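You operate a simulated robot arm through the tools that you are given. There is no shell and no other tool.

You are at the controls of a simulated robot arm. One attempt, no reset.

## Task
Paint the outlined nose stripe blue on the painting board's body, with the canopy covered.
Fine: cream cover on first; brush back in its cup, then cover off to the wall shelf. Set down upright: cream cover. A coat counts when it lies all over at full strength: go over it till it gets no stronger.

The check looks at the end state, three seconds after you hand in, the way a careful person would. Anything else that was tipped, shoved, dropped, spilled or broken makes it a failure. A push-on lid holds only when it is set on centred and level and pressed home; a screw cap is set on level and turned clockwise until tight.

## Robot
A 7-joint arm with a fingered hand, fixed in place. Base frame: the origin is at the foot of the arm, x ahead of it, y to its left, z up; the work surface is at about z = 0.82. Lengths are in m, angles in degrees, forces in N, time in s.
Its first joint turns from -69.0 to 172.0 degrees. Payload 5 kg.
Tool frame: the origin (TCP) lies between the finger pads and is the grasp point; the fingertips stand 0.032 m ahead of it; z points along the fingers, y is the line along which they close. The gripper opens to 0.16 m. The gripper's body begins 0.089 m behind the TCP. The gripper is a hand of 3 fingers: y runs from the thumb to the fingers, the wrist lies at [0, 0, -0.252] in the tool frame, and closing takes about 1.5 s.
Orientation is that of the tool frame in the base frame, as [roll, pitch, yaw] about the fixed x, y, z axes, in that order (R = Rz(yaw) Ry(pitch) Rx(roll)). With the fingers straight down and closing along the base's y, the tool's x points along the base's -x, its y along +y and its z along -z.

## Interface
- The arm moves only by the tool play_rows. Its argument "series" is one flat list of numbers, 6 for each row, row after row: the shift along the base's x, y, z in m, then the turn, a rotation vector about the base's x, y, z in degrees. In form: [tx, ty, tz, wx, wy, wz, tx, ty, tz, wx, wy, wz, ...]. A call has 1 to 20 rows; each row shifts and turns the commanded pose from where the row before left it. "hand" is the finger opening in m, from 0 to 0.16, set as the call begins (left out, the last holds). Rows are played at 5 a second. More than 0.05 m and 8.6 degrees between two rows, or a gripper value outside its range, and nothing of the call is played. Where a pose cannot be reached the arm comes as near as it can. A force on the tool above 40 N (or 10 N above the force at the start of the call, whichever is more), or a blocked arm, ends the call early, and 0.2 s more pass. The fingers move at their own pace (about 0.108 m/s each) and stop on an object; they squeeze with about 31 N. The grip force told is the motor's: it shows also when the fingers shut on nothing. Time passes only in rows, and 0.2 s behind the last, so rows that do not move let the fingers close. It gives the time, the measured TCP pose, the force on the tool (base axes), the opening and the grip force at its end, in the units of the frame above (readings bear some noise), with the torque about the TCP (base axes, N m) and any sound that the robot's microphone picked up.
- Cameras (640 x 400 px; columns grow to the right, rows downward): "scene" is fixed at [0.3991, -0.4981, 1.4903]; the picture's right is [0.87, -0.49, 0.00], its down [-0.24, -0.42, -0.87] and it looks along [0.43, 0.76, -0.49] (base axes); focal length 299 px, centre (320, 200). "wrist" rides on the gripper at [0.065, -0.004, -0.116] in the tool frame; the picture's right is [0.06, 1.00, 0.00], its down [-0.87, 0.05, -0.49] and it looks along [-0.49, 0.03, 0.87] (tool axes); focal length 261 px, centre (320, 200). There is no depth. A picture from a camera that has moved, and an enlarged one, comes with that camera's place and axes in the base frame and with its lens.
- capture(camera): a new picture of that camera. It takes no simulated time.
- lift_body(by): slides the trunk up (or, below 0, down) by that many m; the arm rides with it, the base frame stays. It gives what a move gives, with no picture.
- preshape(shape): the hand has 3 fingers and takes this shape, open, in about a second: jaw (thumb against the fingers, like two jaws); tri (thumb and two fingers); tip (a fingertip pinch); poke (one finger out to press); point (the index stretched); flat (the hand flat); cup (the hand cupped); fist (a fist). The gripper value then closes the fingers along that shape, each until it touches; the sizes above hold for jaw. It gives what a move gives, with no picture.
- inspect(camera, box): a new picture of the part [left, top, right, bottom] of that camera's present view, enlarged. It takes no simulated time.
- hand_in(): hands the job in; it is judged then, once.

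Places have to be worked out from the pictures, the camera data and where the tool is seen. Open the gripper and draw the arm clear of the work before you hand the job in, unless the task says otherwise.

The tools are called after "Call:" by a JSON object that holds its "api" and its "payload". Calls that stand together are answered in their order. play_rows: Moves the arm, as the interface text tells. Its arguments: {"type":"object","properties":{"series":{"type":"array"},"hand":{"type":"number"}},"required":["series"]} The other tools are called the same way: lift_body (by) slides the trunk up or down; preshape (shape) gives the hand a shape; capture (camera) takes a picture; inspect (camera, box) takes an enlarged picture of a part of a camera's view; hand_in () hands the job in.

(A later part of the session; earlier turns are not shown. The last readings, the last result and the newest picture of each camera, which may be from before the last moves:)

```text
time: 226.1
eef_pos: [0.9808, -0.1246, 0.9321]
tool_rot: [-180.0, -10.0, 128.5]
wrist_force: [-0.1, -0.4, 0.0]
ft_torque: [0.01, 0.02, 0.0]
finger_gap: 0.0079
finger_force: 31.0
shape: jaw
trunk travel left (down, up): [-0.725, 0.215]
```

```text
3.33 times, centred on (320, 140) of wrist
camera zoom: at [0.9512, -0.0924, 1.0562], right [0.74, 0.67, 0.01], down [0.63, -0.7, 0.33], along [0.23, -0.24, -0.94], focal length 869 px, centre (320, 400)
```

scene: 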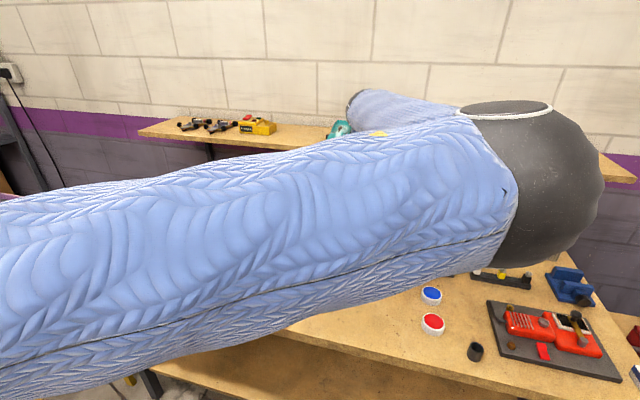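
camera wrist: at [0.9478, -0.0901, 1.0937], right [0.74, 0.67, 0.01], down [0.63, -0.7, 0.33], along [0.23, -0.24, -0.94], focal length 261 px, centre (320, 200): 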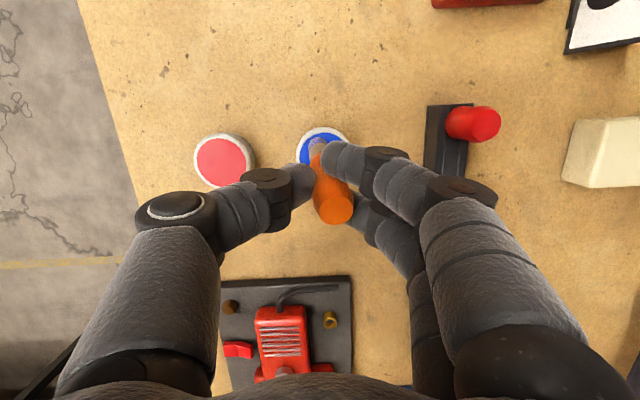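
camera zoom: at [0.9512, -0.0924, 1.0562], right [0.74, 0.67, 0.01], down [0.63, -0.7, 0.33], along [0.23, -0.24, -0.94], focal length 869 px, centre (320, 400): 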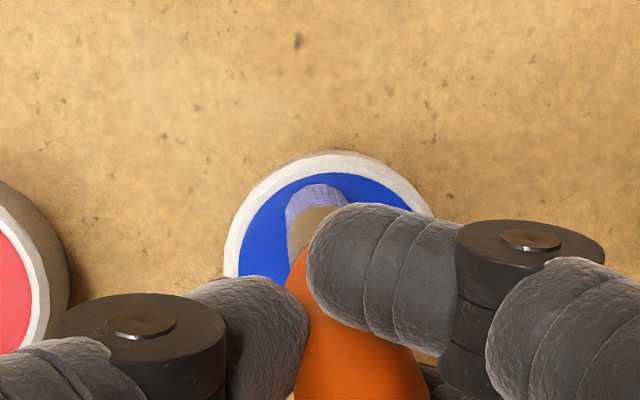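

Call:
{"api": "play_rows", "payload": {"series": [0, 0, -0.001, 0, 0, 0, 0, 0, 0, 0, 0, 0]}}

Call:
{"api": "play_rows", "payload": {"series": [0, 0, -0.0008, 0, 0, 0, 0, 0, 0, 0, 0, 0]}}

```text
time: 226.7
eef_pos: [0.9809, -0.1246, 0.9305]
tool_rot: [-179.9, -10.1, 128.5]
wrist_force: [-0.7, -0.3, 1.1]
ft_torque: [0.03, 0.02, 0.0]
finger_gap: 0.0082
finger_force: 30.8
shape: jaw
trunk travel left (down, up): [-0.725, 0.215]
```

```text
time: 227.3
eef_pos: [0.9815, -0.1249, 0.9302]
tool_rot: [-180.0, -10.0, 128.5]
wrist_force: [0.8, -1.0, 5.3]
ft_torque: [0.02, -0.01, 0.0]
finger_gap: 0.0082
finger_force: 30.9
shape: jaw
trunk travel left (down, up): [-0.725, 0.215]
```

Call:
{"api": "play_rows", "payload": {"series": [0, 0, 0, 0, 0, 0, 0, 0, 0, 0, 0, 0, 0, 0, 0, 0, 0, 0, 0, 0, 0, 0, 0, 0, 0, 0, 0, 0, 0, 0, 0, 0, 0, 0, 0, 0, 0, 0, 0.02, 0, 0, 0, 0, 0, 0.04, 0, 0, 0, 0, 0, 0.04, 0, 0, 0, 0, 0, 0, 0, 0, 0]}}

Call:
{"api": "play_rows", "payload": {"series": [-0.0342, 0.022, 0, 0, 0, 0, -0.0342, 0.022, 0, 0, 0, 0, -0.0342, 0.022, 0, 0, 0, 0, -0.0342, 0.022, 0, 0, 0, 0, -0.0342, 0.022, 0, 0, 0, 0, -0.0341, 0.022, 0, 0, 0, 0, 0, 0, -0.035, 0, 0, 0, 0, 0, -0.035, 0, 0, 0, 0, 0, 0, 0, 0, 0]}}

Call:
{"api": "inspect", "payload": {"camera": "wrist", "box": [240, 80, 400, 200]}}

```text
time: 229.5
eef_pos: [0.9817, -0.1244, 1.0277]
tool_rot: [-179.9, -10.0, 128.5]
wrist_force: [0.4, 0.0, -0.1]
ft_torque: [-0.01, 0.04, 0.01]
finger_gap: 0.0081
finger_force: 30.8
shape: jaw
trunk travel left (down, up): [-0.725, 0.215]
```

```text
time: 231.5
eef_pos: [0.7762, 0.0094, 0.96]
tool_rot: [-180.0, -10.1, 128.5]
wrist_force: [1.1, 0.1, 0.1]
ft_torque: [-0.03, 0.03, 0.03]
finger_gap: 0.0077
finger_force: 30.9
shape: jaw
trunk travel left (down, up): [-0.725, 0.215]
```

```text
3.33 times, centred on (320, 140) of wrist
camera zoom: at [0.7471, 0.041, 1.0839], right [0.74, 0.67, 0.01], down [0.63, -0.7, 0.33], along [0.23, -0.24, -0.94], focal length 869 px, centre (320, 400)
```

zoom: 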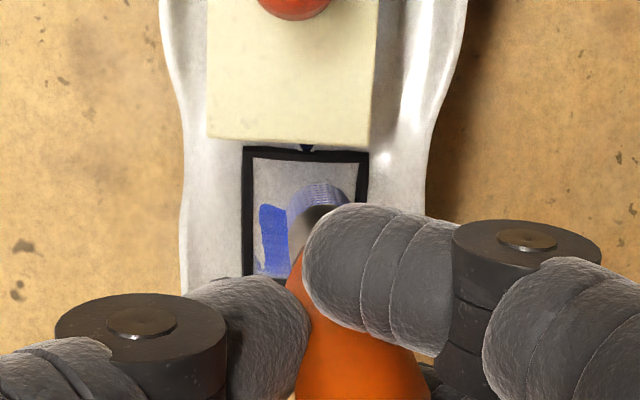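

Call:
{"api": "play_rows", "payload": {"series": [-0.0023, -0.0019, -0.003, 0, 0, 0, 0, 0, -0.003, 0, 0, 0, 0, 0, 0, 0, 0, 0]}}

Call:
{"api": "play_rows", "payload": {"series": [0, 0, -0.001, 0, 0, 0, 0, 0, 0, 0, 0, 0]}}

Call:
{"api": "play_rows", "payload": {"series": [0, 0, -0.001, 0, 0, 0, 0, 0, 0, 0, 0, 0]}}

```text
time: 232.3
eef_pos: [0.7749, 0.0061, 0.9543]
tool_rot: [-179.9, -10.0, 128.4]
wrist_force: [0.1, -0.6, -1.2]
ft_torque: [-0.01, 0.03, 0.02]
finger_gap: 0.0081
finger_force: 31.4
shape: jaw
trunk travel left (down, up): [-0.725, 0.215]
```

```text
time: 232.9
eef_pos: [0.7741, 0.0063, 0.9524]
tool_rot: [-180.0, -10.1, 128.5]
wrist_force: [-0.7, -0.3, -0.4]
ft_torque: [-0.04, -0.02, 0.03]
finger_gap: 0.0077
finger_force: 30.9
shape: jaw
trunk travel left (down, up): [-0.725, 0.215]
```

```text
time: 233.5
eef_pos: [0.7749, 0.0042, 0.9512]
tool_rot: [180.0, -10.0, 128.6]
wrist_force: [-0.4, 0.0, -0.1]
ft_torque: [-0.03, -0.03, 0.0]
finger_gap: 0.0079
finger_force: 31.4
shape: jaw
trunk travel left (down, up): [-0.725, 0.215]
```

Call:
{"api": "play_rows", "payload": {"series": [0, 0, -0.0007, 0, 0, 0, 0, 0, 0, 0, 0, 0]}}

Call:
{"api": "play_rows", "payload": {"series": [0, 0, -0.0007, 0, 0, 0, 0, 0, 0, 0, 0, 0]}}

```text
time: 234.1
eef_pos: [0.7745, 0.0059, 0.9517]
tool_rot: [-180.0, -10.1, 128.6]
wrist_force: [0.7, -0.8, 2.1]
ft_torque: [0.0, 0.01, 0.01]
finger_gap: 0.0081
finger_force: 31.4
shape: jaw
trunk travel left (down, up): [-0.725, 0.215]
```

```text
time: 234.7
eef_pos: [0.7733, 0.0049, 0.9522]
tool_rot: [179.8, -10.0, 128.5]
wrist_force: [0.7, -0.7, 4.2]
ft_torque: [0.0, 0.0, 0.0]
finger_gap: 0.0081
finger_force: 30.8
shape: jaw
trunk travel left (down, up): [-0.725, 0.215]
```

Light contact of 4 N on the middle row. I'll run four sweep cycles.

Call:
{"api": "play_rows", "payload": {"series": [0.0031, 0.0025, 0, 0, 0, 0, 0.0031, 0.0025, 0, 0, 0, 0, -0.0031, -0.0025, 0, 0, 0, 0, -0.0031, -0.0025, 0, 0, 0, 0, -0.0031, -0.0025, 0, 0, 0, 0, -0.0031, -0.0025, 0, 0, 0, 0, 0.0031, 0.0025, 0, 0, 0, 0, 0.0031, 0.0025, 0, 0, 0, 0, 0.0031, 0.0025, 0, 0, 0, 0, 0.0031, 0.0025, 0, 0, 0, 0, -0.0031, -0.0025, 0, 0, 0, 0, -0.0031, -0.0025, 0, 0, 0, 0, -0.0031, -0.0025, 0, 0, 0, 0, -0.0031, -0.0025, 0, 0, 0, 0, 0.0031, 0.0025, 0, 0, 0, 0, 0.0031, 0.0025, 0, 0, 0, 0]}}

Call:
{"api": "play_rows", "payload": {"series": [0.0031, 0.0025, 0, 0, 0, 0, 0.0031, 0.0025, 0, 0, 0, 0, -0.0031, -0.0025, 0, 0, 0, 0, -0.0031, -0.0025, 0, 0, 0, 0, -0.0031, -0.0025, 0, 0, 0, 0, -0.0031, -0.0025, 0, 0, 0, 0, 0.0031, 0.0025, 0, 0, 0, 0, 0.0031, 0.0025, 0, 0, 0, 0, 0.0031, 0.0025, 0, 0, 0, 0, 0.0031, 0.0025, 0, 0, 0, 0, -0.0031, -0.0025, 0, 0, 0, 0, -0.0031, -0.0025, 0, 0, 0, 0, -0.0031, -0.0025, 0, 0, 0, 0, -0.0031, -0.0025, 0, 0, 0, 0, 0.0031, 0.0025, 0, 0, 0, 0, 0.0031, 0.0025, 0, 0, 0, 0]}}

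Call:
{"api": "play_rows", "payload": {"series": [0.0019, -0.0024, -0.0003, 0, 0, 0, 0.0019, -0.0024, -0.0004, 0, 0, 0, 0, 0, 0, 0, 0, 0]}}

```text
time: 238.1
eef_pos: [0.7735, 0.0062, 0.9506]
tool_rot: [179.9, -10.0, 128.6]
wrist_force: [0.5, 0.0, 0.4]
ft_torque: [-0.01, 0.0, 0.02]
finger_gap: 0.0077
finger_force: 30.9
shape: jaw
trunk travel left (down, up): [-0.725, 0.215]
```

```text
time: 241.5
eef_pos: [0.7735, 0.0044, 0.9499]
tool_rot: [179.9, -9.9, 128.5]
wrist_force: [0.2, -0.3, 2.1]
ft_torque: [-0.04, 0.05, 0.0]
finger_gap: 0.0076
finger_force: 30.8
shape: jaw
trunk travel left (down, up): [-0.725, 0.215]
```

```text
time: 242.3
eef_pos: [0.7778, 0.001, 0.9501]
tool_rot: [180.0, -10.0, 128.5]
wrist_force: [0.4, -0.8, 0.3]
ft_torque: [0.03, -0.03, 0.02]
finger_gap: 0.0078
finger_force: 31.2
shape: jaw
trunk travel left (down, up): [-0.725, 0.215]
```

Call:
{"api": "play_rows", "payload": {"series": [0, 0, -0.0007, 0, 0, 0, 0, 0, 0, 0, 0, 0]}}

Call:
{"api": "play_rows", "payload": {"series": [0, 0, -0.0006, 0, 0, 0, 0, 0, 0, 0, 0, 0]}}

```text
time: 242.9
eef_pos: [0.7772, 0.0012, 0.9495]
tool_rot: [180.0, -9.9, 128.4]
wrist_force: [0.7, 0.1, -0.5]
ft_torque: [0.02, 0.0, 0.0]
finger_gap: 0.0078
finger_force: 31.2
shape: jaw
trunk travel left (down, up): [-0.725, 0.215]
```

```text
time: 243.5
eef_pos: [0.7768, 0.0001, 0.9489]
tool_rot: [-180.0, -9.9, 128.6]
wrist_force: [0.7, -0.7, 4.0]
ft_torque: [0.01, -0.01, 0.0]
finger_gap: 0.0078
finger_force: 30.9
shape: jaw
trunk travel left (down, up): [-0.725, 0.215]
```

Call:
{"api": "play_rows", "payload": {"series": [0.0031, 0.0025, 0, 0, 0, 0, 0.0031, 0.0025, 0, 0, 0, 0, -0.0031, -0.0025, 0, 0, 0, 0, -0.0031, -0.0025, 0, 0, 0, 0, -0.0031, -0.0025, 0, 0, 0, 0, -0.0031, -0.0025, 0, 0, 0, 0, 0.0031, 0.0025, 0, 0, 0, 0, 0.0031, 0.0025, 0, 0, 0, 0, 0.0031, 0.0025, 0, 0, 0, 0, 0.0031, 0.0025, 0, 0, 0, 0, -0.0031, -0.0025, 0, 0, 0, 0, -0.0031, -0.0025, 0, 0, 0, 0, -0.0031, -0.0025, 0, 0, 0, 0, -0.0031, -0.0025, 0, 0, 0, 0, 0.0031, 0.0025, 0, 0, 0, 0, 0.0031, 0.0025, 0, 0, 0, 0]}}

Call:
{"api": "play_rows", "payload": {"series": [0.0031, 0.0025, 0, 0, 0, 0, 0.0031, 0.0025, 0, 0, 0, 0, -0.0031, -0.0025, 0, 0, 0, 0, -0.0031, -0.0025, 0, 0, 0, 0, -0.0031, -0.0025, 0, 0, 0, 0, -0.0031, -0.0025, 0, 0, 0, 0, 0.0031, 0.0025, 0, 0, 0, 0, 0.0031, 0.0025, 0, 0, 0, 0, 0.0031, 0.0025, 0, 0, 0, 0, 0.0031, 0.0025, 0, 0, 0, 0, -0.0031, -0.0025, 0, 0, 0, 0, -0.0031, -0.0025, 0, 0, 0, 0, -0.0031, -0.0025, 0, 0, 0, 0, -0.0031, -0.0025, 0, 0, 0, 0, 0.0031, 0.0025, 0, 0, 0, 0, 0.0031, 0.0025, 0, 0, 0, 0]}}

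Call:
{"api": "play_rows", "payload": {"series": [0, 0, 0.01, 0, 0, 0, 0.0125, -0.0156, 0.02, 0, 0, 0, 0.0125, -0.0156, 0.02, 0, 0, 0, 0.0095, -0.0065, 0.005, 0, 0, 0, 0, 0, 0, 0, 0, 0]}}

Call:
{"api": "inspect", "payload": {"camera": "wrist", "box": [260, 50, 380, 140]}}

Call:
{"api": "inspect", "payload": {"camera": "wrist", "box": [302, 68, 334, 93]}}

```text
time: 246.9
eef_pos: [0.7777, 0.001, 0.9475]
tool_rot: [-180.0, -10.0, 128.5]
wrist_force: [0.0, -0.3, -0.3]
ft_torque: [-0.01, 0.04, -0.01]
finger_gap: 0.0074
finger_force: 30.7
shape: jaw
trunk travel left (down, up): [-0.725, 0.215]
```

```text
time: 250.3
eef_pos: [0.7782, 0.0013, 0.949]
tool_rot: [180.0, -10.1, 128.5]
wrist_force: [-0.4, -0.4, 0.4]
ft_torque: [0.0, 0.01, 0.02]
finger_gap: 0.0074
finger_force: 31.0
shape: jaw
trunk travel left (down, up): [-0.725, 0.215]
```

```text
time: 251.5
eef_pos: [0.813, -0.0386, 1.0049]
tool_rot: [-179.9, -10.0, 128.5]
wrist_force: [0.4, -0.5, -0.2]
ft_torque: [0.02, -0.01, 0.01]
finger_gap: 0.0073
finger_force: 31.2
shape: jaw
trunk travel left (down, up): [-0.725, 0.215]
```

```text
4.44 times, centred on (320, 95) of wrist
camera zoom: at [0.7827, -0.005, 1.1293], right [0.74, 0.67, 0.01], down [0.63, -0.7, 0.33], along [0.23, -0.24, -0.94], focal length 1158 px, centre (320, 667)
```

zoom: 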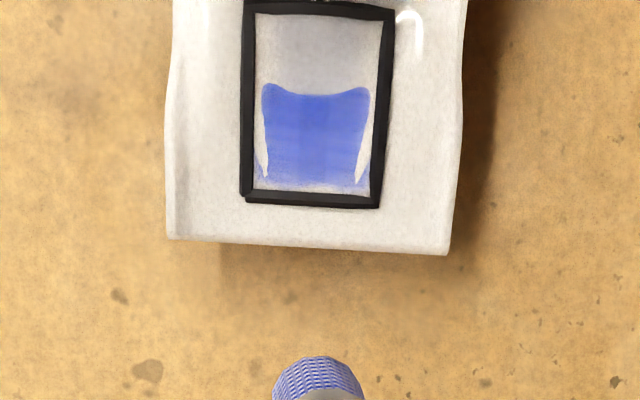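

```text
16.00 times, centred on (318, 80) of wrist
camera zoom: at [0.7827, -0.005, 1.1293], right [0.74, 0.67, 0.01], down [0.63, -0.7, 0.33], along [0.23, -0.24, -0.94], focal length 4170 px, centre (352, 2112)
```

zoom: 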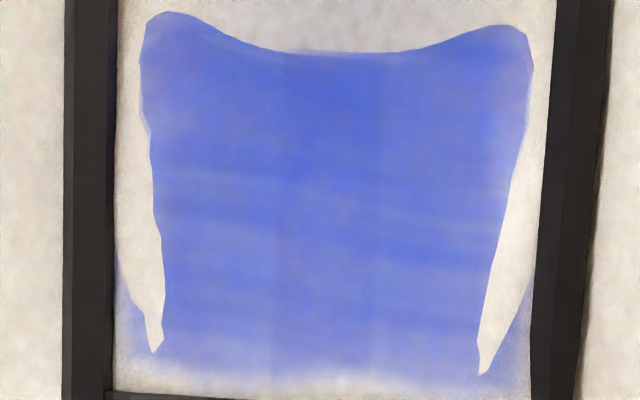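

The colour now looks uniform, and barely stronger than the baseline. The car has crept a few more millimetres, so before any more strokes I'll rise and check how it sits on its board.

Call:
{"api": "play_rows", "payload": {"series": [0, 0, 0.04, 0, 0, 0, 0, 0, 0.04, 0, 0, 0, -0.015, 0.02, 0.04, 0, 0, 0, -0.02, 0.03, 0.02, 0, 0, 0, 0, 0, 0, 0, 0, 0]}}

Call:
{"api": "capture", "payload": {"camera": "wrist"}}

Call:
{"api": "inspect", "payload": {"camera": "wrist", "box": [220, 0, 420, 150]}}

Call:
{"api": "capture", "payload": {"camera": "scene"}}

```text
time: 252.7
eef_pos: [0.7806, 0.0129, 1.1443]
tool_rot: [180.0, -10.0, 128.5]
wrist_force: [0.1, 0.1, 0.0]
ft_torque: [0.0, -0.02, -0.01]
finger_gap: 0.0071
finger_force: 31.2
shape: jaw
trunk travel left (down, up): [-0.725, 0.215]
```

```text
taken
camera wrist: at [0.7498, 0.0441, 1.2684], right [0.74, 0.67, 0.01], down [0.63, -0.7, 0.33], along [0.23, -0.24, -0.94], focal length 261 px, centre (320, 200)
```

wrist: 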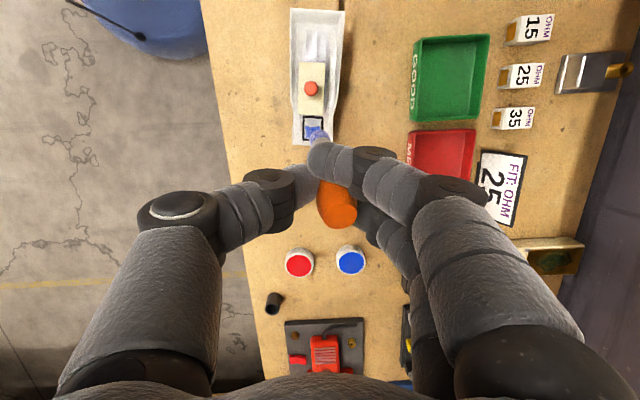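

```text
2.67 times, centred on (320, 75) of wrist
camera zoom: at [0.7498, 0.0441, 1.2684], right [0.74, 0.67, 0.01], down [0.63, -0.7, 0.33], along [0.23, -0.24, -0.94], focal length 695 px, centre (320, 533)
```

zoom: 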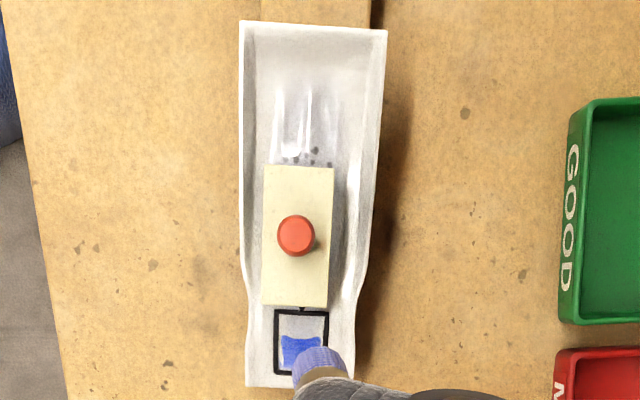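

```text
taken
```

scene: 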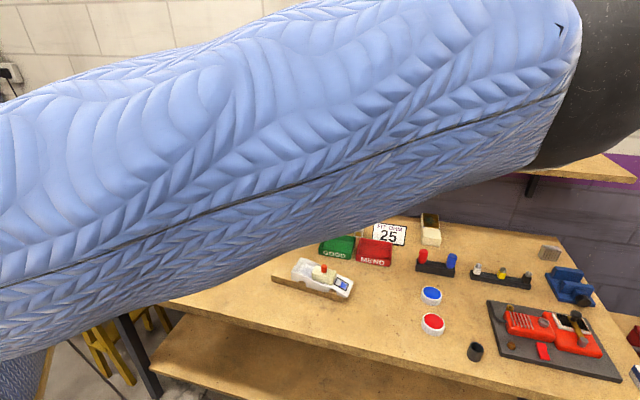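

Call:
{"api": "inspect", "payload": {"camera": "scene", "box": [270, 250, 366, 310]}}

```text
6.67 times, centred on (318, 280) of scene
camera zoom: at [0.3991, -0.4981, 1.4903], right [0.87, -0.49, 0.0], down [-0.24, -0.42, -0.87], along [0.43, 0.76, -0.49], focal length 1996 px, centre (333, -333)
```

zoom: 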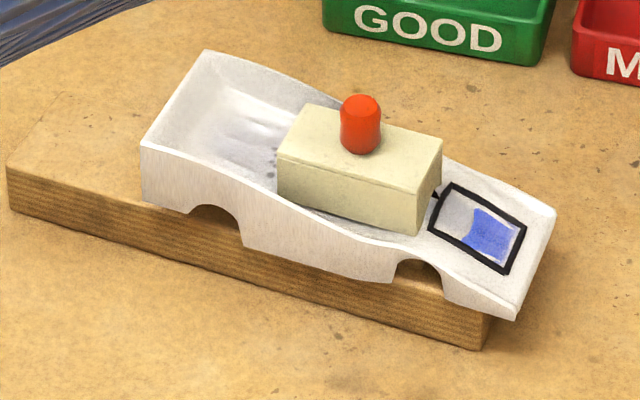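

The scene view makes a direct comparison possible: the whole board with the car has slid about 17 mm toward its tail end. I can push it back at the end. I'll compare the patch colour and the dish colour from this same camera.

Call:
{"api": "inspect", "payload": {"camera": "scene", "box": [330, 272, 362, 292]}}

Call:
{"api": "inspect", "payload": {"camera": "scene", "box": [416, 282, 448, 302]}}

```text
16.00 times, centred on (346, 282) of scene
camera zoom: at [0.3991, -0.4981, 1.4903], right [0.87, -0.49, 0.0], down [-0.24, -0.42, -0.87], along [0.43, 0.76, -0.49], focal length 4790 px, centre (-96, -1112)
```

zoom: 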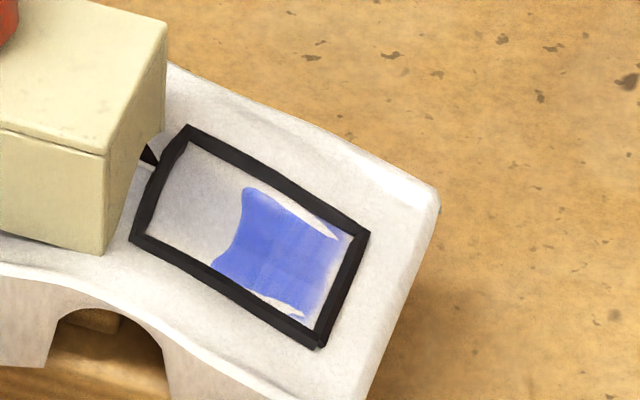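

```text
16.00 times, centred on (432, 292) of scene
camera zoom: at [0.3991, -0.4981, 1.4903], right [0.87, -0.49, 0.0], down [-0.24, -0.42, -0.87], along [0.43, 0.76, -0.49], focal length 4790 px, centre (-1472, -1272)
```

zoom: 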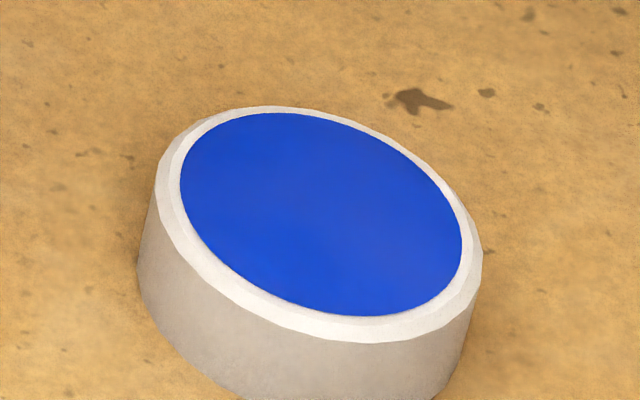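

The patch is still clearly lighter than the paint in the dish, so it isn't at full strength yet. My last light sweeps lost contact for much of the time. I'll switch to pull strokes from rear to nose, which cover all rows and push the board least. First I'll return and measure the nose position.

Call:
{"api": "play_rows", "payload": {"series": [0.016, -0.025, -0.02, 0, 0, 0, 0.016, -0.025, -0.03, 0, 0, 0, 0, 0, -0.045, 0, 0, 0, 0, 0, -0.045, 0, 0, 0, 0, 0, 0, 0, 0, 0]}}

Call:
{"api": "inspect", "payload": {"camera": "wrist", "box": [260, 50, 380, 140]}}

```text
time: 253.9
eef_pos: [0.8081, -0.0363, 1.0043]
tool_rot: [179.9, -9.9, 128.4]
wrist_force: [-0.9, -0.2, -0.3]
ft_torque: [0.01, -0.03, 0.0]
finger_gap: 0.0071
finger_force: 31.4
shape: jaw
trunk travel left (down, up): [-0.725, 0.215]
```

```text
4.44 times, centred on (320, 95) of wrist
camera zoom: at [0.7777, -0.0041, 1.1295], right [0.74, 0.67, 0.01], down [0.63, -0.7, 0.33], along [0.23, -0.24, -0.94], focal length 1158 px, centre (320, 667)
```

zoom: 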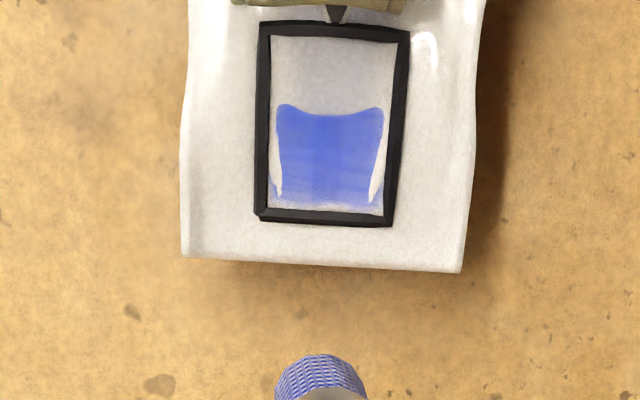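

The brush has pivoted slightly in the grip, so its tip is now about 6 mm more tailward relative to the hand. I'll move above the rear row using the updated offset and check the alignment visually before touching.

Call:
{"api": "play_rows", "payload": {"series": [-0.0119, 0.0148, 0, 0, 0, 0, -0.0119, 0.0148, 0, 0, 0, 0, -0.0118, 0.0149, -0.01, 0, 0, 0, 0, 0, -0.02, 0, 0, 0, 0, 0, -0.0105, 0, 0, 0, 0, 0, 0, 0, 0, 0]}}

Call:
{"api": "inspect", "payload": {"camera": "wrist", "box": [240, 80, 400, 200]}}

```text
time: 255.3
eef_pos: [0.7727, 0.0079, 0.9633]
tool_rot: [-180.0, -10.1, 128.5]
wrist_force: [0.0, -0.9, 0.2]
ft_torque: [-0.03, 0.03, 0.01]
finger_gap: 0.0071
finger_force: 31.1
shape: jaw
trunk travel left (down, up): [-0.725, 0.215]
```

```text
3.33 times, centred on (320, 140) of wrist
camera zoom: at [0.7435, 0.0399, 1.0873], right [0.74, 0.67, 0.01], down [0.63, -0.7, 0.33], along [0.23, -0.24, -0.94], focal length 869 px, centre (320, 400)
```

zoom: 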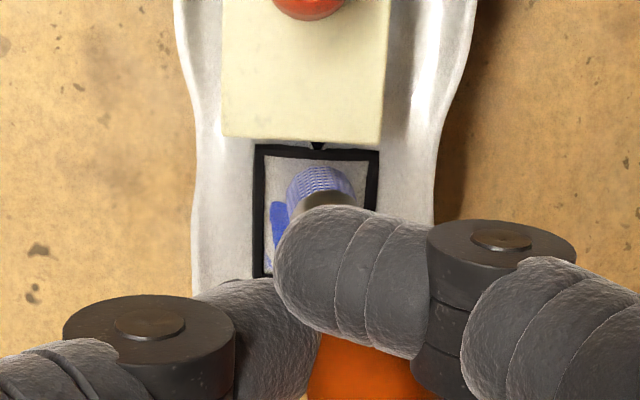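

Call:
{"api": "capture", "payload": {"camera": "wrist"}}

Call:
{"api": "inspect", "payload": {"camera": "wrist", "box": [240, 110, 440, 260]}}

```text
taken
camera wrist: at [0.7435, 0.0399, 1.0873], right [0.74, 0.67, 0.01], down [0.63, -0.7, 0.33], along [0.23, -0.24, -0.94], focal length 261 px, centre (320, 200)
```

wrist: 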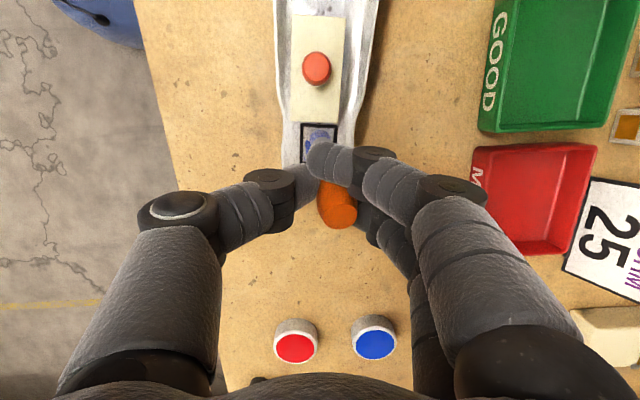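

```text
2.67 times, centred on (340, 185) of wrist
camera zoom: at [0.7435, 0.0399, 1.0873], right [0.74, 0.67, 0.01], down [0.63, -0.7, 0.33], along [0.23, -0.24, -0.94], focal length 695 px, centre (267, 240)
```

zoom: 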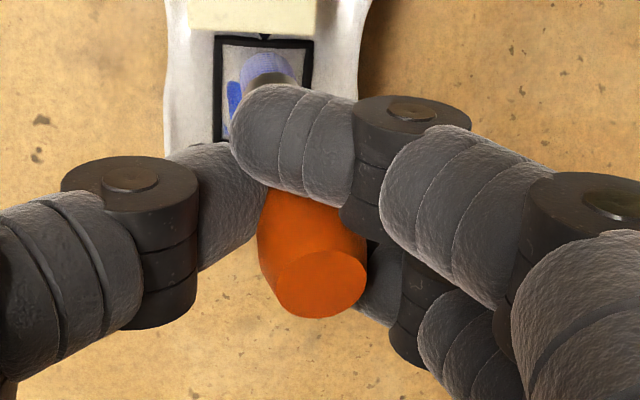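

The grip has shifted: one finger has slipped past the handle, and the brush now leans about 19° and could work loose. Before it drops, I'll return it to its cup, release and take a fresh grip. I'll lift and turn the tool so the brush hangs vertical, then travel over the cup.

Call:
{"api": "play_rows", "payload": {"series": [0, 0, 0.03, 0, 0, 0, 0, 0, 0.04, 0, 0, 0, 0.0182, -0.038, 0.01, 0, 0, 0, 0.0182, -0.038, 0.01, -3.35, -5.69, 0, 0.0182, -0.038, 0, -3.35, -5.69, 0, 0.0182, -0.038, 0, -3.35, -5.69, 0, 0.0182, -0.038, 0, 0, 0, 0, 0.0182, -0.038, 0, 0, 0, 0, 0.0182, -0.038, 0, 0, 0, 0, 0.0182, -0.038, 0, 0, 0, 0, 0, 0, 0, 0, 0, 0]}}

Call:
{"api": "capture", "payload": {"camera": "wrist"}}

Call:
{"api": "inspect", "payload": {"camera": "wrist", "box": [220, 60, 420, 210]}}

Call:
{"api": "capture", "payload": {"camera": "scene"}}

```text
time: 257.7
eef_pos: [0.9185, -0.2984, 1.0543]
tool_rot: [173.1, 8.6, 128.6]
wrist_force: [-0.5, -0.2, -0.1]
ft_torque: [-0.02, 0.01, 0.03]
finger_gap: 0.0071
finger_force: 30.8
shape: jaw
trunk travel left (down, up): [-0.725, 0.215]
```

```text
taken
camera wrist: at [0.8539, -0.2455, 1.1569], right [0.72, 0.68, 0.11], down [0.49, -0.62, 0.62], along [0.49, -0.39, -0.78], focal length 261 px, centre (320, 200)
```

wrist: 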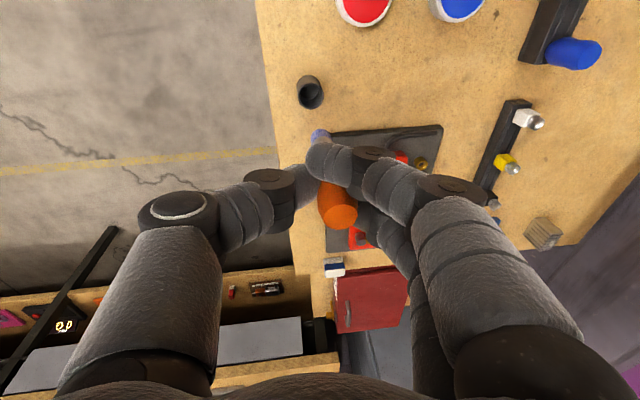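

```text
2.67 times, centred on (320, 135) of wrist
camera zoom: at [0.8539, -0.2455, 1.1569], right [0.72, 0.68, 0.11], down [0.49, -0.62, 0.62], along [0.49, -0.39, -0.78], focal length 695 px, centre (320, 373)
```

zoom: 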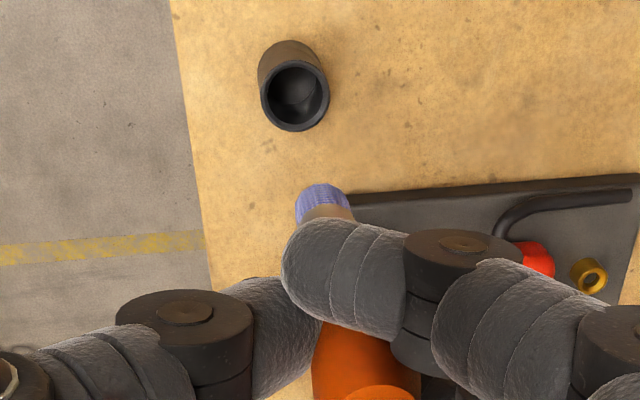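

```text
taken
```

scene: 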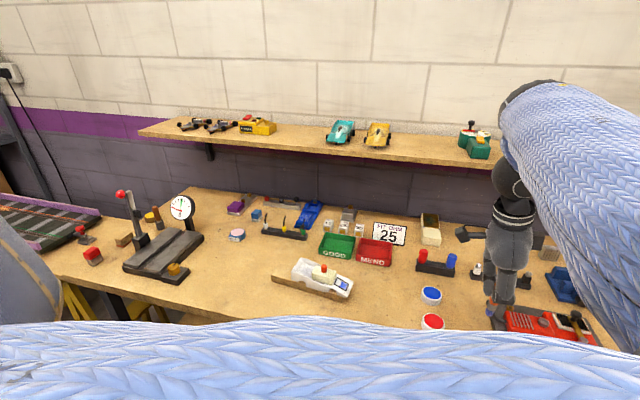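

Call:
{"api": "inspect", "payload": {"camera": "scene", "box": [450, 240, 550, 330]}}

```text
4.44 times, centred on (500, 285) of scene
camera zoom: at [0.3991, -0.4981, 1.4903], right [0.87, -0.49, 0.0], down [-0.24, -0.42, -0.87], along [0.43, 0.76, -0.49], focal length 1330 px, centre (-480, -178)
```

zoom: 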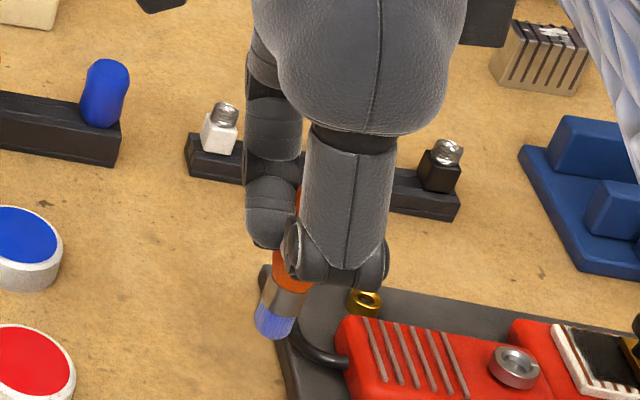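

The scene camera shows the brush hanging nearly vertical, and the wrist view puts its tip directly above the cup. I'll descend to just above the rim and check.

Call:
{"api": "play_rows", "payload": {"series": [0, 0, -0.03, 0, 0, 0, 0, 0, -0.03, 0, 0, 0, 0, 0, -0.025, 0, 0, 0, 0, 0, 0, 0, 0, 0]}}

Call:
{"api": "inspect", "payload": {"camera": "wrist", "box": [240, 80, 400, 200]}}

Call:
{"api": "inspect", "payload": {"camera": "scene", "box": [430, 280, 530, 370]}}

```text
time: 258.7
eef_pos: [0.9192, -0.2974, 0.9696]
tool_rot: [172.9, 8.6, 128.6]
wrist_force: [-0.3, 0.2, -0.8]
ft_torque: [0.0, -0.01, 0.03]
finger_gap: 0.0072
finger_force: 31.0
shape: jaw
trunk travel left (down, up): [-0.725, 0.215]
```

```text
3.33 times, centred on (320, 140) of wrist
camera zoom: at [0.8544, -0.2455, 1.0724], right [0.72, 0.68, 0.11], down [0.49, -0.62, 0.62], along [0.49, -0.39, -0.78], focal length 869 px, centre (320, 400)
```

zoom: 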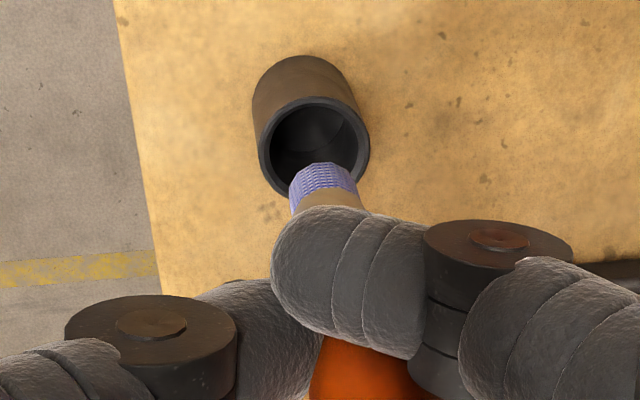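

```text
4.44 times, centred on (480, 325) of scene
camera zoom: at [0.3991, -0.4981, 1.4903], right [0.87, -0.49, 0.0], down [-0.24, -0.42, -0.87], along [0.43, 0.76, -0.49], focal length 1330 px, centre (-391, -356)
```

zoom: 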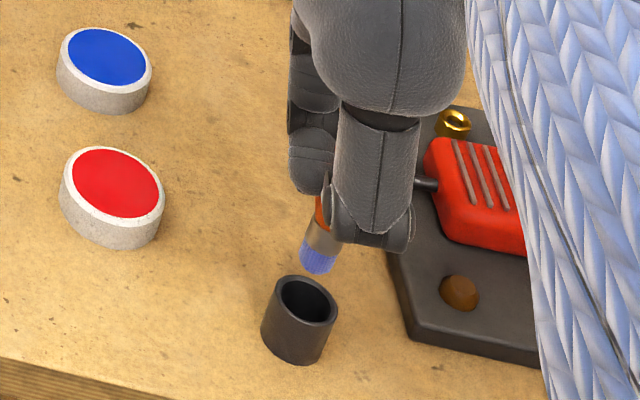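

Both views show the tip lined up over the cup's opening. I'll lower it in gently.

Call:
{"api": "play_rows", "payload": {"series": [0, 0, -0.01, 0, 0, 0, 0, 0, -0.01, 0, 0, 0, 0, 0, -0.008, 0, 0, 0, 0, 0, 0, 0, 0, 0]}}

Call:
{"api": "inspect", "payload": {"camera": "scene", "box": [430, 280, 530, 370]}}

Call:
{"api": "inspect", "payload": {"camera": "wrist", "box": [240, 80, 400, 200]}}

```text
time: 259.7
eef_pos: [0.9194, -0.2974, 0.9424]
tool_rot: [173.0, 8.4, 128.5]
wrist_force: [0.4, 0.7, -0.3]
ft_torque: [0.0, -0.01, 0.02]
finger_gap: 0.0069
finger_force: 31.3
shape: jaw
trunk travel left (down, up): [-0.725, 0.215]
```

```text
4.44 times, centred on (480, 325) of scene
camera zoom: at [0.3991, -0.4981, 1.4903], right [0.87, -0.49, 0.0], down [-0.24, -0.42, -0.87], along [0.43, 0.76, -0.49], focal length 1330 px, centre (-391, -356)
```

zoom: 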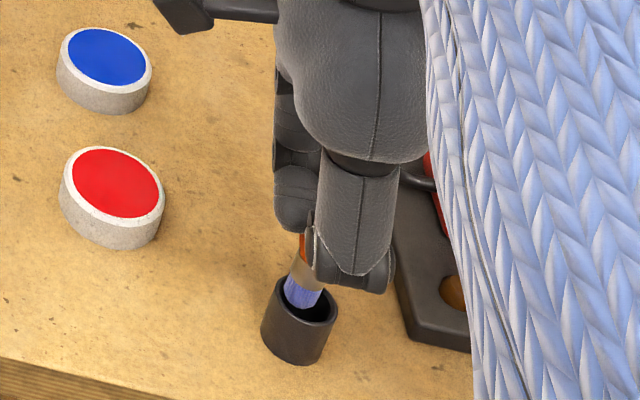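

```text
3.33 times, centred on (320, 140) of wrist
camera zoom: at [0.8547, -0.2448, 1.0439], right [0.72, 0.68, 0.11], down [0.49, -0.62, 0.62], along [0.49, -0.39, -0.78], focal length 869 px, centre (320, 400)
```

zoom: 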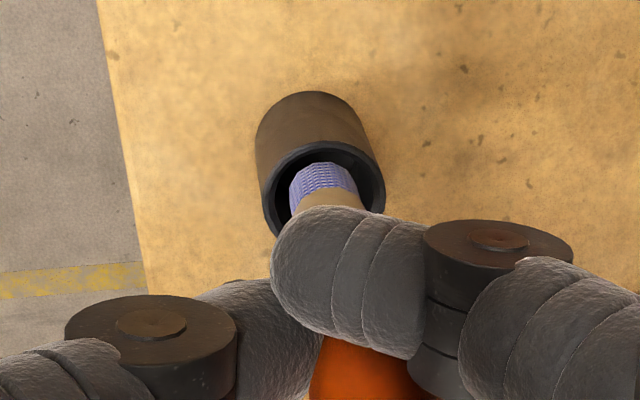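

The bristles are entering the cup cleanly. I'll lower further, watching the force.

Call:
{"api": "play_rows", "payload": {"series": [0, 0, -0.006, 0, 0, 0, 0, 0, -0.005, 0, 0, 0, 0, 0, 0, 0, 0, 0]}}

Call:
{"api": "play_rows", "payload": {"series": [0, 0, -0.003, 0, 0, 0, 0, 0, 0, 0, 0, 0]}}

Call:
{"api": "inspect", "payload": {"camera": "scene", "box": [430, 280, 530, 370]}}

Call:
{"api": "inspect", "payload": {"camera": "wrist", "box": [240, 80, 400, 200]}}

```text
time: 260.5
eef_pos: [0.9196, -0.2975, 0.9287]
tool_rot: [173.0, 8.5, 128.7]
wrist_force: [0.8, -0.3, -0.1]
ft_torque: [-0.06, -0.05, -0.05]
finger_gap: 0.0069
finger_force: 31.1
shape: jaw
trunk travel left (down, up): [-0.725, 0.215]
```

```text
time: 261.1
eef_pos: [0.919, -0.2961, 0.9271]
tool_rot: [173.1, 8.5, 128.6]
wrist_force: [0.5, 0.0, -0.8]
ft_torque: [-0.05, -0.02, 0.02]
finger_gap: 0.0069
finger_force: 30.8
shape: jaw
trunk travel left (down, up): [-0.725, 0.215]
```

```text
4.44 times, centred on (480, 325) of scene
camera zoom: at [0.3991, -0.4981, 1.4903], right [0.87, -0.49, 0.0], down [-0.24, -0.42, -0.87], along [0.43, 0.76, -0.49], focal length 1330 px, centre (-391, -356)
```

zoom: 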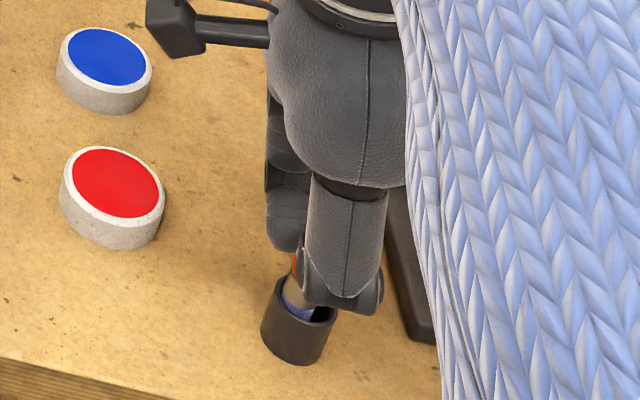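

```text
3.33 times, centred on (320, 140) of wrist
camera zoom: at [0.8544, -0.2446, 1.0287], right [0.72, 0.68, 0.11], down [0.49, -0.62, 0.62], along [0.49, -0.39, -0.78], focal length 869 px, centre (320, 400)
```

zoom: 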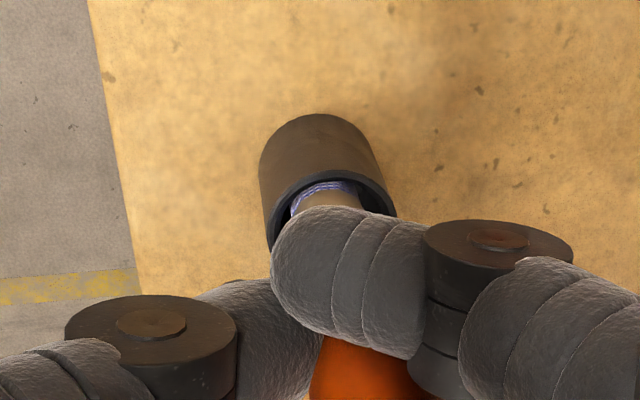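

Call:
{"api": "play_rows", "payload": {"series": [0, 0, -0.003, 0, 0, 0, 0, 0, 0, 0, 0, 0]}}

Call:
{"api": "play_rows", "payload": {"series": [0, 0, -0.002, 0, 0, 0, 0, 0, 0, 0, 0, 0]}}

Call:
{"api": "play_rows", "payload": {"series": [0, 0, -0.002, 0, 0, 0, 0, 0, 0, 0, 0, 0]}}

```text
time: 261.7
eef_pos: [0.9186, -0.2965, 0.9239]
tool_rot: [173.0, 8.5, 128.5]
wrist_force: [-0.3, -0.6, -0.1]
ft_torque: [-0.05, -0.07, 0.03]
finger_gap: 0.0069
finger_force: 30.3
shape: jaw
trunk travel left (down, up): [-0.725, 0.215]
```

```text
time: 262.3
eef_pos: [0.9186, -0.2961, 0.9215]
tool_rot: [172.9, 8.6, 128.6]
wrist_force: [0.9, -0.5, -0.4]
ft_torque: [-0.07, -0.02, -0.03]
finger_gap: 0.007
finger_force: 30.8
shape: jaw
trunk travel left (down, up): [-0.725, 0.215]
```

```text
time: 262.9
eef_pos: [0.9197, -0.2964, 0.918]
tool_rot: [172.9, 8.6, 128.6]
wrist_force: [0.6, -1.2, 0.3]
ft_torque: [-0.03, -0.01, -0.04]
finger_gap: 0.0068
finger_force: 30.8
shape: jaw
trunk travel left (down, up): [-0.725, 0.215]
```

Call:
{"api": "play_rows", "payload": {"series": [0, 0, -0.002, 0, 0, 0, 0, 0, 0, 0, 0, 0]}}

Call:
{"api": "play_rows", "payload": {"series": [0, 0, -0.0015, 0, 0, 0, 0, 0, 0, 0, 0, 0]}}

Call:
{"api": "inspect", "payload": {"camera": "scene", "box": [430, 280, 530, 370]}}

Call:
{"api": "capture", "payload": {"camera": "wrist"}}

```text
time: 263.5
eef_pos: [0.9194, -0.2957, 0.9167]
tool_rot: [172.9, 8.5, 128.6]
wrist_force: [0.8, -1.1, -1.3]
ft_torque: [-0.07, -0.05, -0.02]
finger_gap: 0.007
finger_force: 31.6
shape: jaw
trunk travel left (down, up): [-0.725, 0.215]
```

```text
time: 264.1
eef_pos: [0.9185, -0.2964, 0.9148]
tool_rot: [173.0, 8.5, 128.6]
wrist_force: [-0.1, -1.0, -0.2]
ft_torque: [-0.03, -0.06, 0.03]
finger_gap: 0.0069
finger_force: 31.1
shape: jaw
trunk travel left (down, up): [-0.725, 0.215]
```

```text
4.44 times, centred on (480, 325) of scene
camera zoom: at [0.3991, -0.4981, 1.4903], right [0.87, -0.49, 0.0], down [-0.24, -0.42, -0.87], along [0.43, 0.76, -0.49], focal length 1330 px, centre (-391, -356)
```

zoom: 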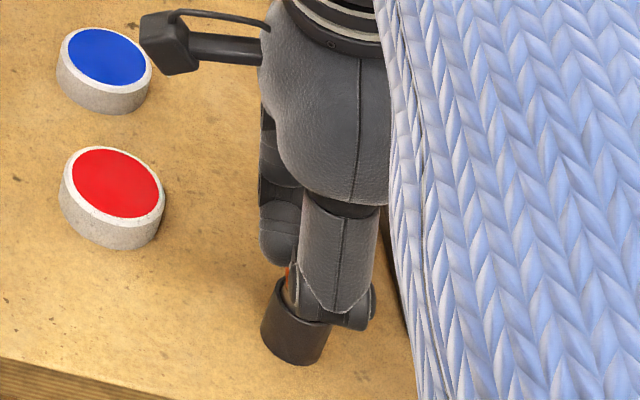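

```text
taken
camera wrist: at [0.8541, -0.2441, 1.0176], right [0.72, 0.68, 0.11], down [0.49, -0.62, 0.62], along [0.49, -0.39, -0.78], focal length 261 px, centre (320, 200)
```

wrist: 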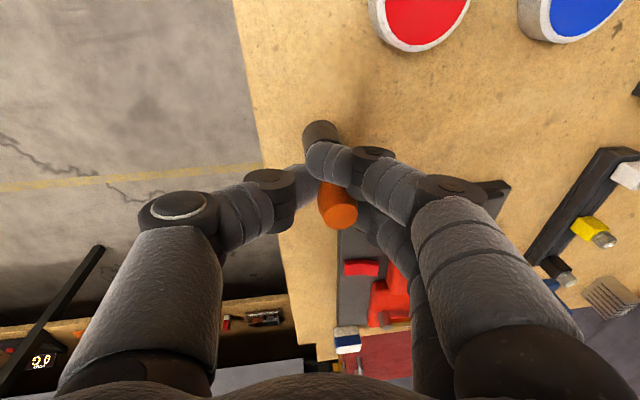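

The brush is fully down in the cup at about its original height, so I'll open the hand quickly to release it.

Call:
{"api": "preshape", "payload": {"shape": "tri"}}

Call:
{"api": "capture", "payload": {"camera": "wrist"}}

Call:
{"api": "inspect", "payload": {"camera": "scene", "box": [430, 270, 530, 370]}}

```text
time: 265.0
eef_pos: [0.9186, -0.2972, 0.9152]
tool_rot: [173.0, 8.5, 128.5]
wrist_force: [0.0, 1.7, 0.0]
ft_torque: [-0.04, 0.02, 0.0]
finger_gap: 0.1599
finger_force: 0.1
shape: tri
trunk travel left (down, up): [-0.725, 0.215]
```

```text
taken
camera wrist: at [0.854, -0.2441, 1.0176], right [0.72, 0.68, 0.11], down [0.49, -0.62, 0.62], along [0.49, -0.39, -0.78], focal length 261 px, centre (320, 200)
```

wrist: 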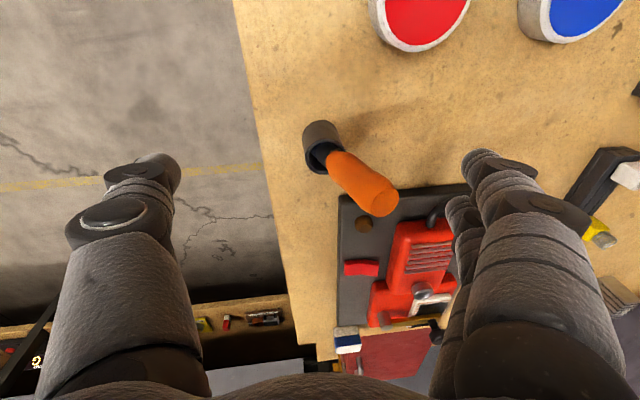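

```text
4.00 times, centred on (480, 320) of scene
camera zoom: at [0.3991, -0.4981, 1.4903], right [0.87, -0.49, 0.0], down [-0.24, -0.42, -0.87], along [0.43, 0.76, -0.49], focal length 1198 px, centre (-320, -280)
```

zoom: 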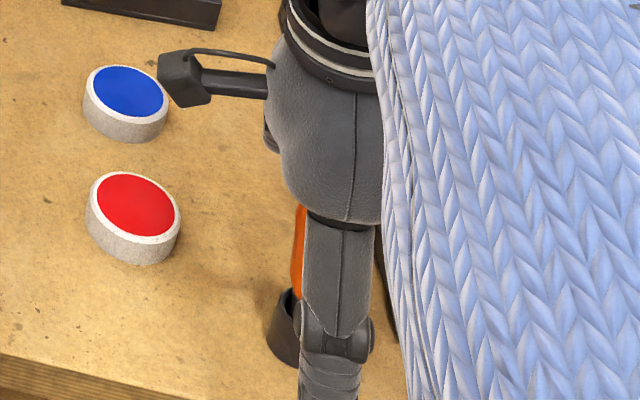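

Call:
{"api": "inspect", "payload": {"camera": "wrist", "box": [270, 90, 430, 240]}}

Call:
{"api": "play_rows", "payload": {"series": [0, 0, 0.02, 0, 0, 0, 0, 0, 0.04, 0, 0, 0, 0, 0, 0.04, 0, 0, 0, 0, 0, 0, 0, 0, 0]}}

Call:
{"api": "capture", "payload": {"camera": "wrist"}}

Call:
{"api": "inspect", "payload": {"camera": "scene", "box": [430, 270, 530, 370]}}

```text
2.67 times, centred on (350, 165) of wrist
camera zoom: at [0.854, -0.2441, 1.0176], right [0.72, 0.68, 0.11], down [0.49, -0.62, 0.62], along [0.49, -0.39, -0.78], focal length 695 px, centre (240, 293)
```

zoom: 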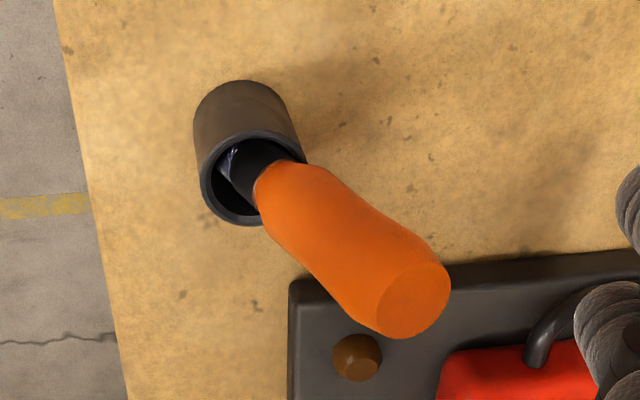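

```text
time: 266.0
eef_pos: [0.9206, -0.2983, 1.0148]
tool_rot: [172.9, 8.6, 128.6]
wrist_force: [0.3, 0.5, 0.3]
ft_torque: [0.02, 0.02, 0.04]
finger_gap: 0.1599
finger_force: 0.1
shape: tri
trunk travel left (down, up): [-0.725, 0.215]
```

```text
taken
camera wrist: at [0.8559, -0.245, 1.1179], right [0.72, 0.68, 0.11], down [0.49, -0.62, 0.62], along [0.49, -0.39, -0.78], focal length 261 px, centre (320, 200)
```

wrist: 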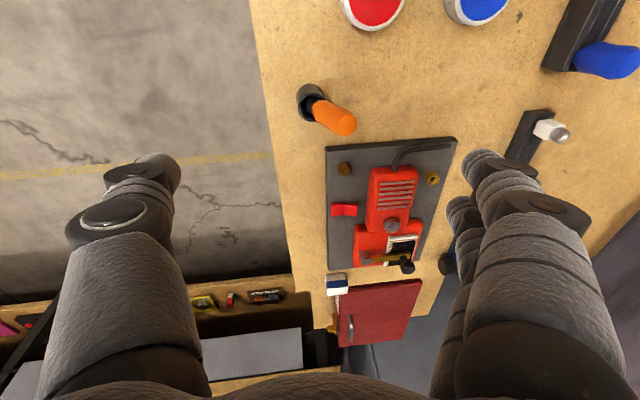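

```text
4.00 times, centred on (480, 320) of scene
camera zoom: at [0.3991, -0.4981, 1.4903], right [0.87, -0.49, 0.0], down [-0.24, -0.42, -0.87], along [0.43, 0.76, -0.49], focal length 1198 px, centre (-320, -280)
```

zoom: 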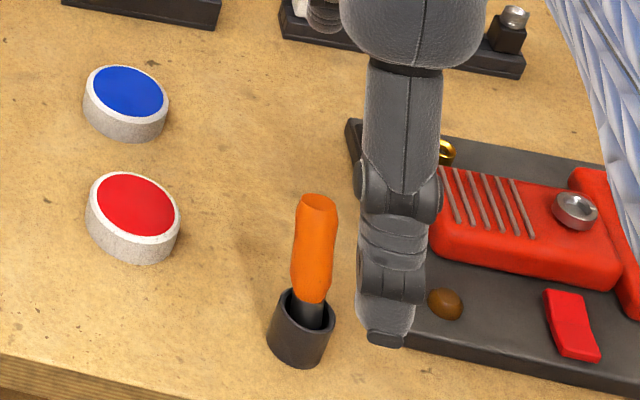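

The brush stands safely in its upright, unmoved cup, leaning about 15° toward the (0.56, 0.83) direction. I'll set the tool vertical again with its closing direction along that lean, so a deeper grip straightens the handle, and hover over it.

Call:
{"api": "preshape", "payload": {"shape": "jaw"}}

Call:
{"api": "play_rows", "payload": {"series": [0.003, 0.001, 0.005, 1.12, 5.43, 0, 0.003, 0.001, 0.005, 1.12, 5.43, 0, 0.003, 0.0005, 0, 0, 0, 5.8, 0.003, 0.0005, 0, 0, 0, 5.8, 0, 0, 0, 0, 0, 5.8, 0, 0, 0, 0, 0, 0], "hand": 0.16}}

Call:
{"api": "capture", "payload": {"camera": "wrist"}}

Call:
{"api": "inspect", "payload": {"camera": "wrist", "box": [240, 60, 440, 210]}}

```text
time: 266.9
eef_pos: [0.9192, -0.2969, 1.0153]
tool_rot: [173.0, 8.5, 128.6]
wrist_force: [-0.2, -0.7, 0.9]
ft_torque: [0.0, -0.03, 0.01]
finger_gap: 0.1601
finger_force: 0.0
shape: jaw
trunk travel left (down, up): [-0.725, 0.215]
```

```text
time: 268.3
eef_pos: [0.9313, -0.2935, 1.0268]
tool_rot: [180.0, -0.1, 146.6]
wrist_force: [0.9, -0.2, 0.5]
ft_torque: [-0.02, 0.0, 0.0]
finger_gap: 0.1598
finger_force: 0.1
shape: jaw
trunk travel left (down, up): [-0.725, 0.215]
```

```text
taken
camera wrist: at [0.8762, -0.261, 1.1408], right [0.5, 0.87, 0.0], down [0.76, -0.43, 0.49], along [0.43, -0.24, -0.87], focal length 261 px, centre (320, 200)
```

wrist: 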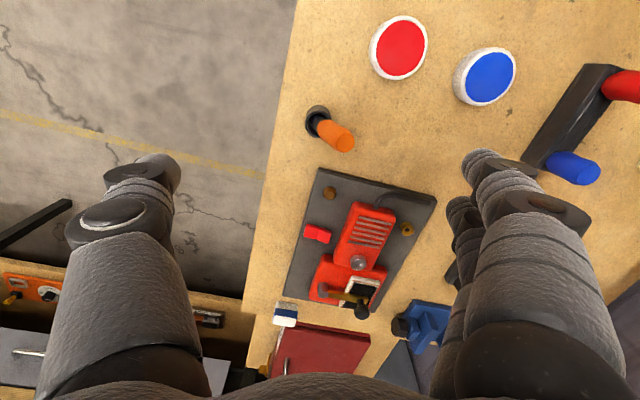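

```text
2.67 times, centred on (340, 135) of wrist
camera zoom: at [0.8762, -0.261, 1.1408], right [0.5, 0.87, 0.0], down [0.76, -0.43, 0.49], along [0.43, -0.24, -0.87], focal length 695 px, centre (267, 373)
```

zoom: 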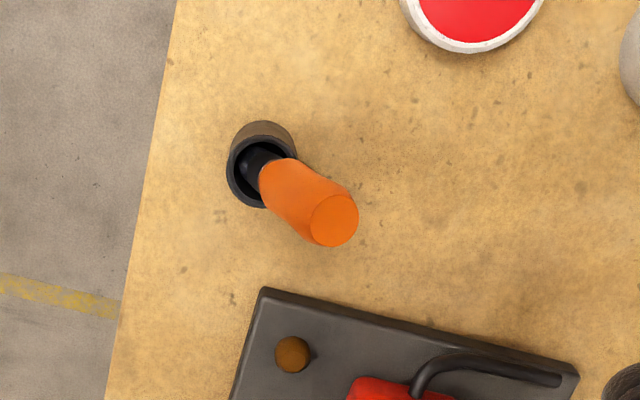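

The lean lines up with the closing axis and the handle is centred between the finger pair. I'll shift over and descend deeper this time, to TCP z ≈ 0.90, for a firmer hold.

Call:
{"api": "play_rows", "payload": {"series": [0.003, -0.0043, -0.03, 0, 0, 0, 0, 0, -0.03, 0, 0, 0, 0, 0, -0.03, 0, 0, 0, 0, 0, -0.02, 0, 0, 0, 0, 0, -0.016, 0, 0, 0, 0, 0, 0, 0, 0, 0], "hand": 0.13}}

Call:
{"api": "capture", "payload": {"camera": "wrist"}}

Call:
{"api": "inspect", "payload": {"camera": "wrist", "box": [220, 80, 420, 230]}}

```text
time: 269.7
eef_pos: [0.9349, -0.2999, 0.8984]
tool_rot: [179.9, 0.1, 146.5]
wrist_force: [-0.2, 1.4, -0.5]
ft_torque: [0.0, -0.02, 0.01]
finger_gap: 0.1301
finger_force: 0.1
shape: jaw
trunk travel left (down, up): [-0.725, 0.215]
```

```text
taken
camera wrist: at [0.8787, -0.2664, 1.0143], right [0.5, 0.87, 0.0], down [0.76, -0.43, 0.49], along [0.43, -0.24, -0.87], focal length 261 px, centre (320, 200)
```

wrist: 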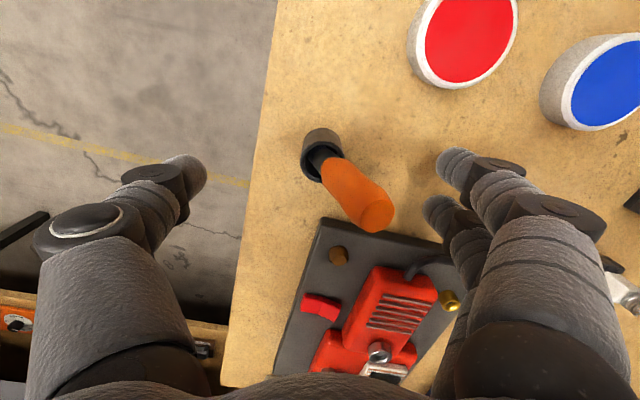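

```text
2.67 times, centred on (320, 155) of wrist
camera zoom: at [0.8787, -0.2664, 1.0143], right [0.5, 0.87, 0.0], down [0.76, -0.43, 0.49], along [0.43, -0.24, -0.87], focal length 695 px, centre (320, 320)
```

zoom: 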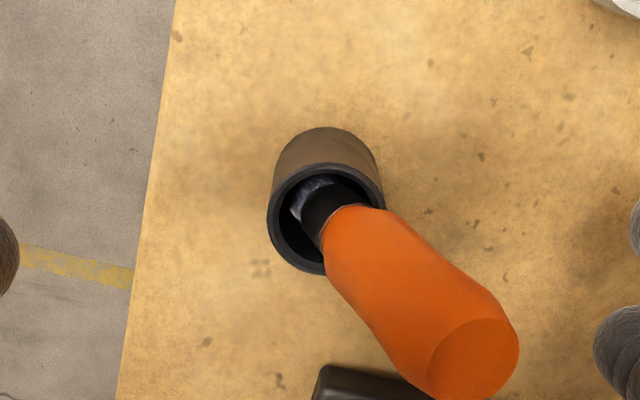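

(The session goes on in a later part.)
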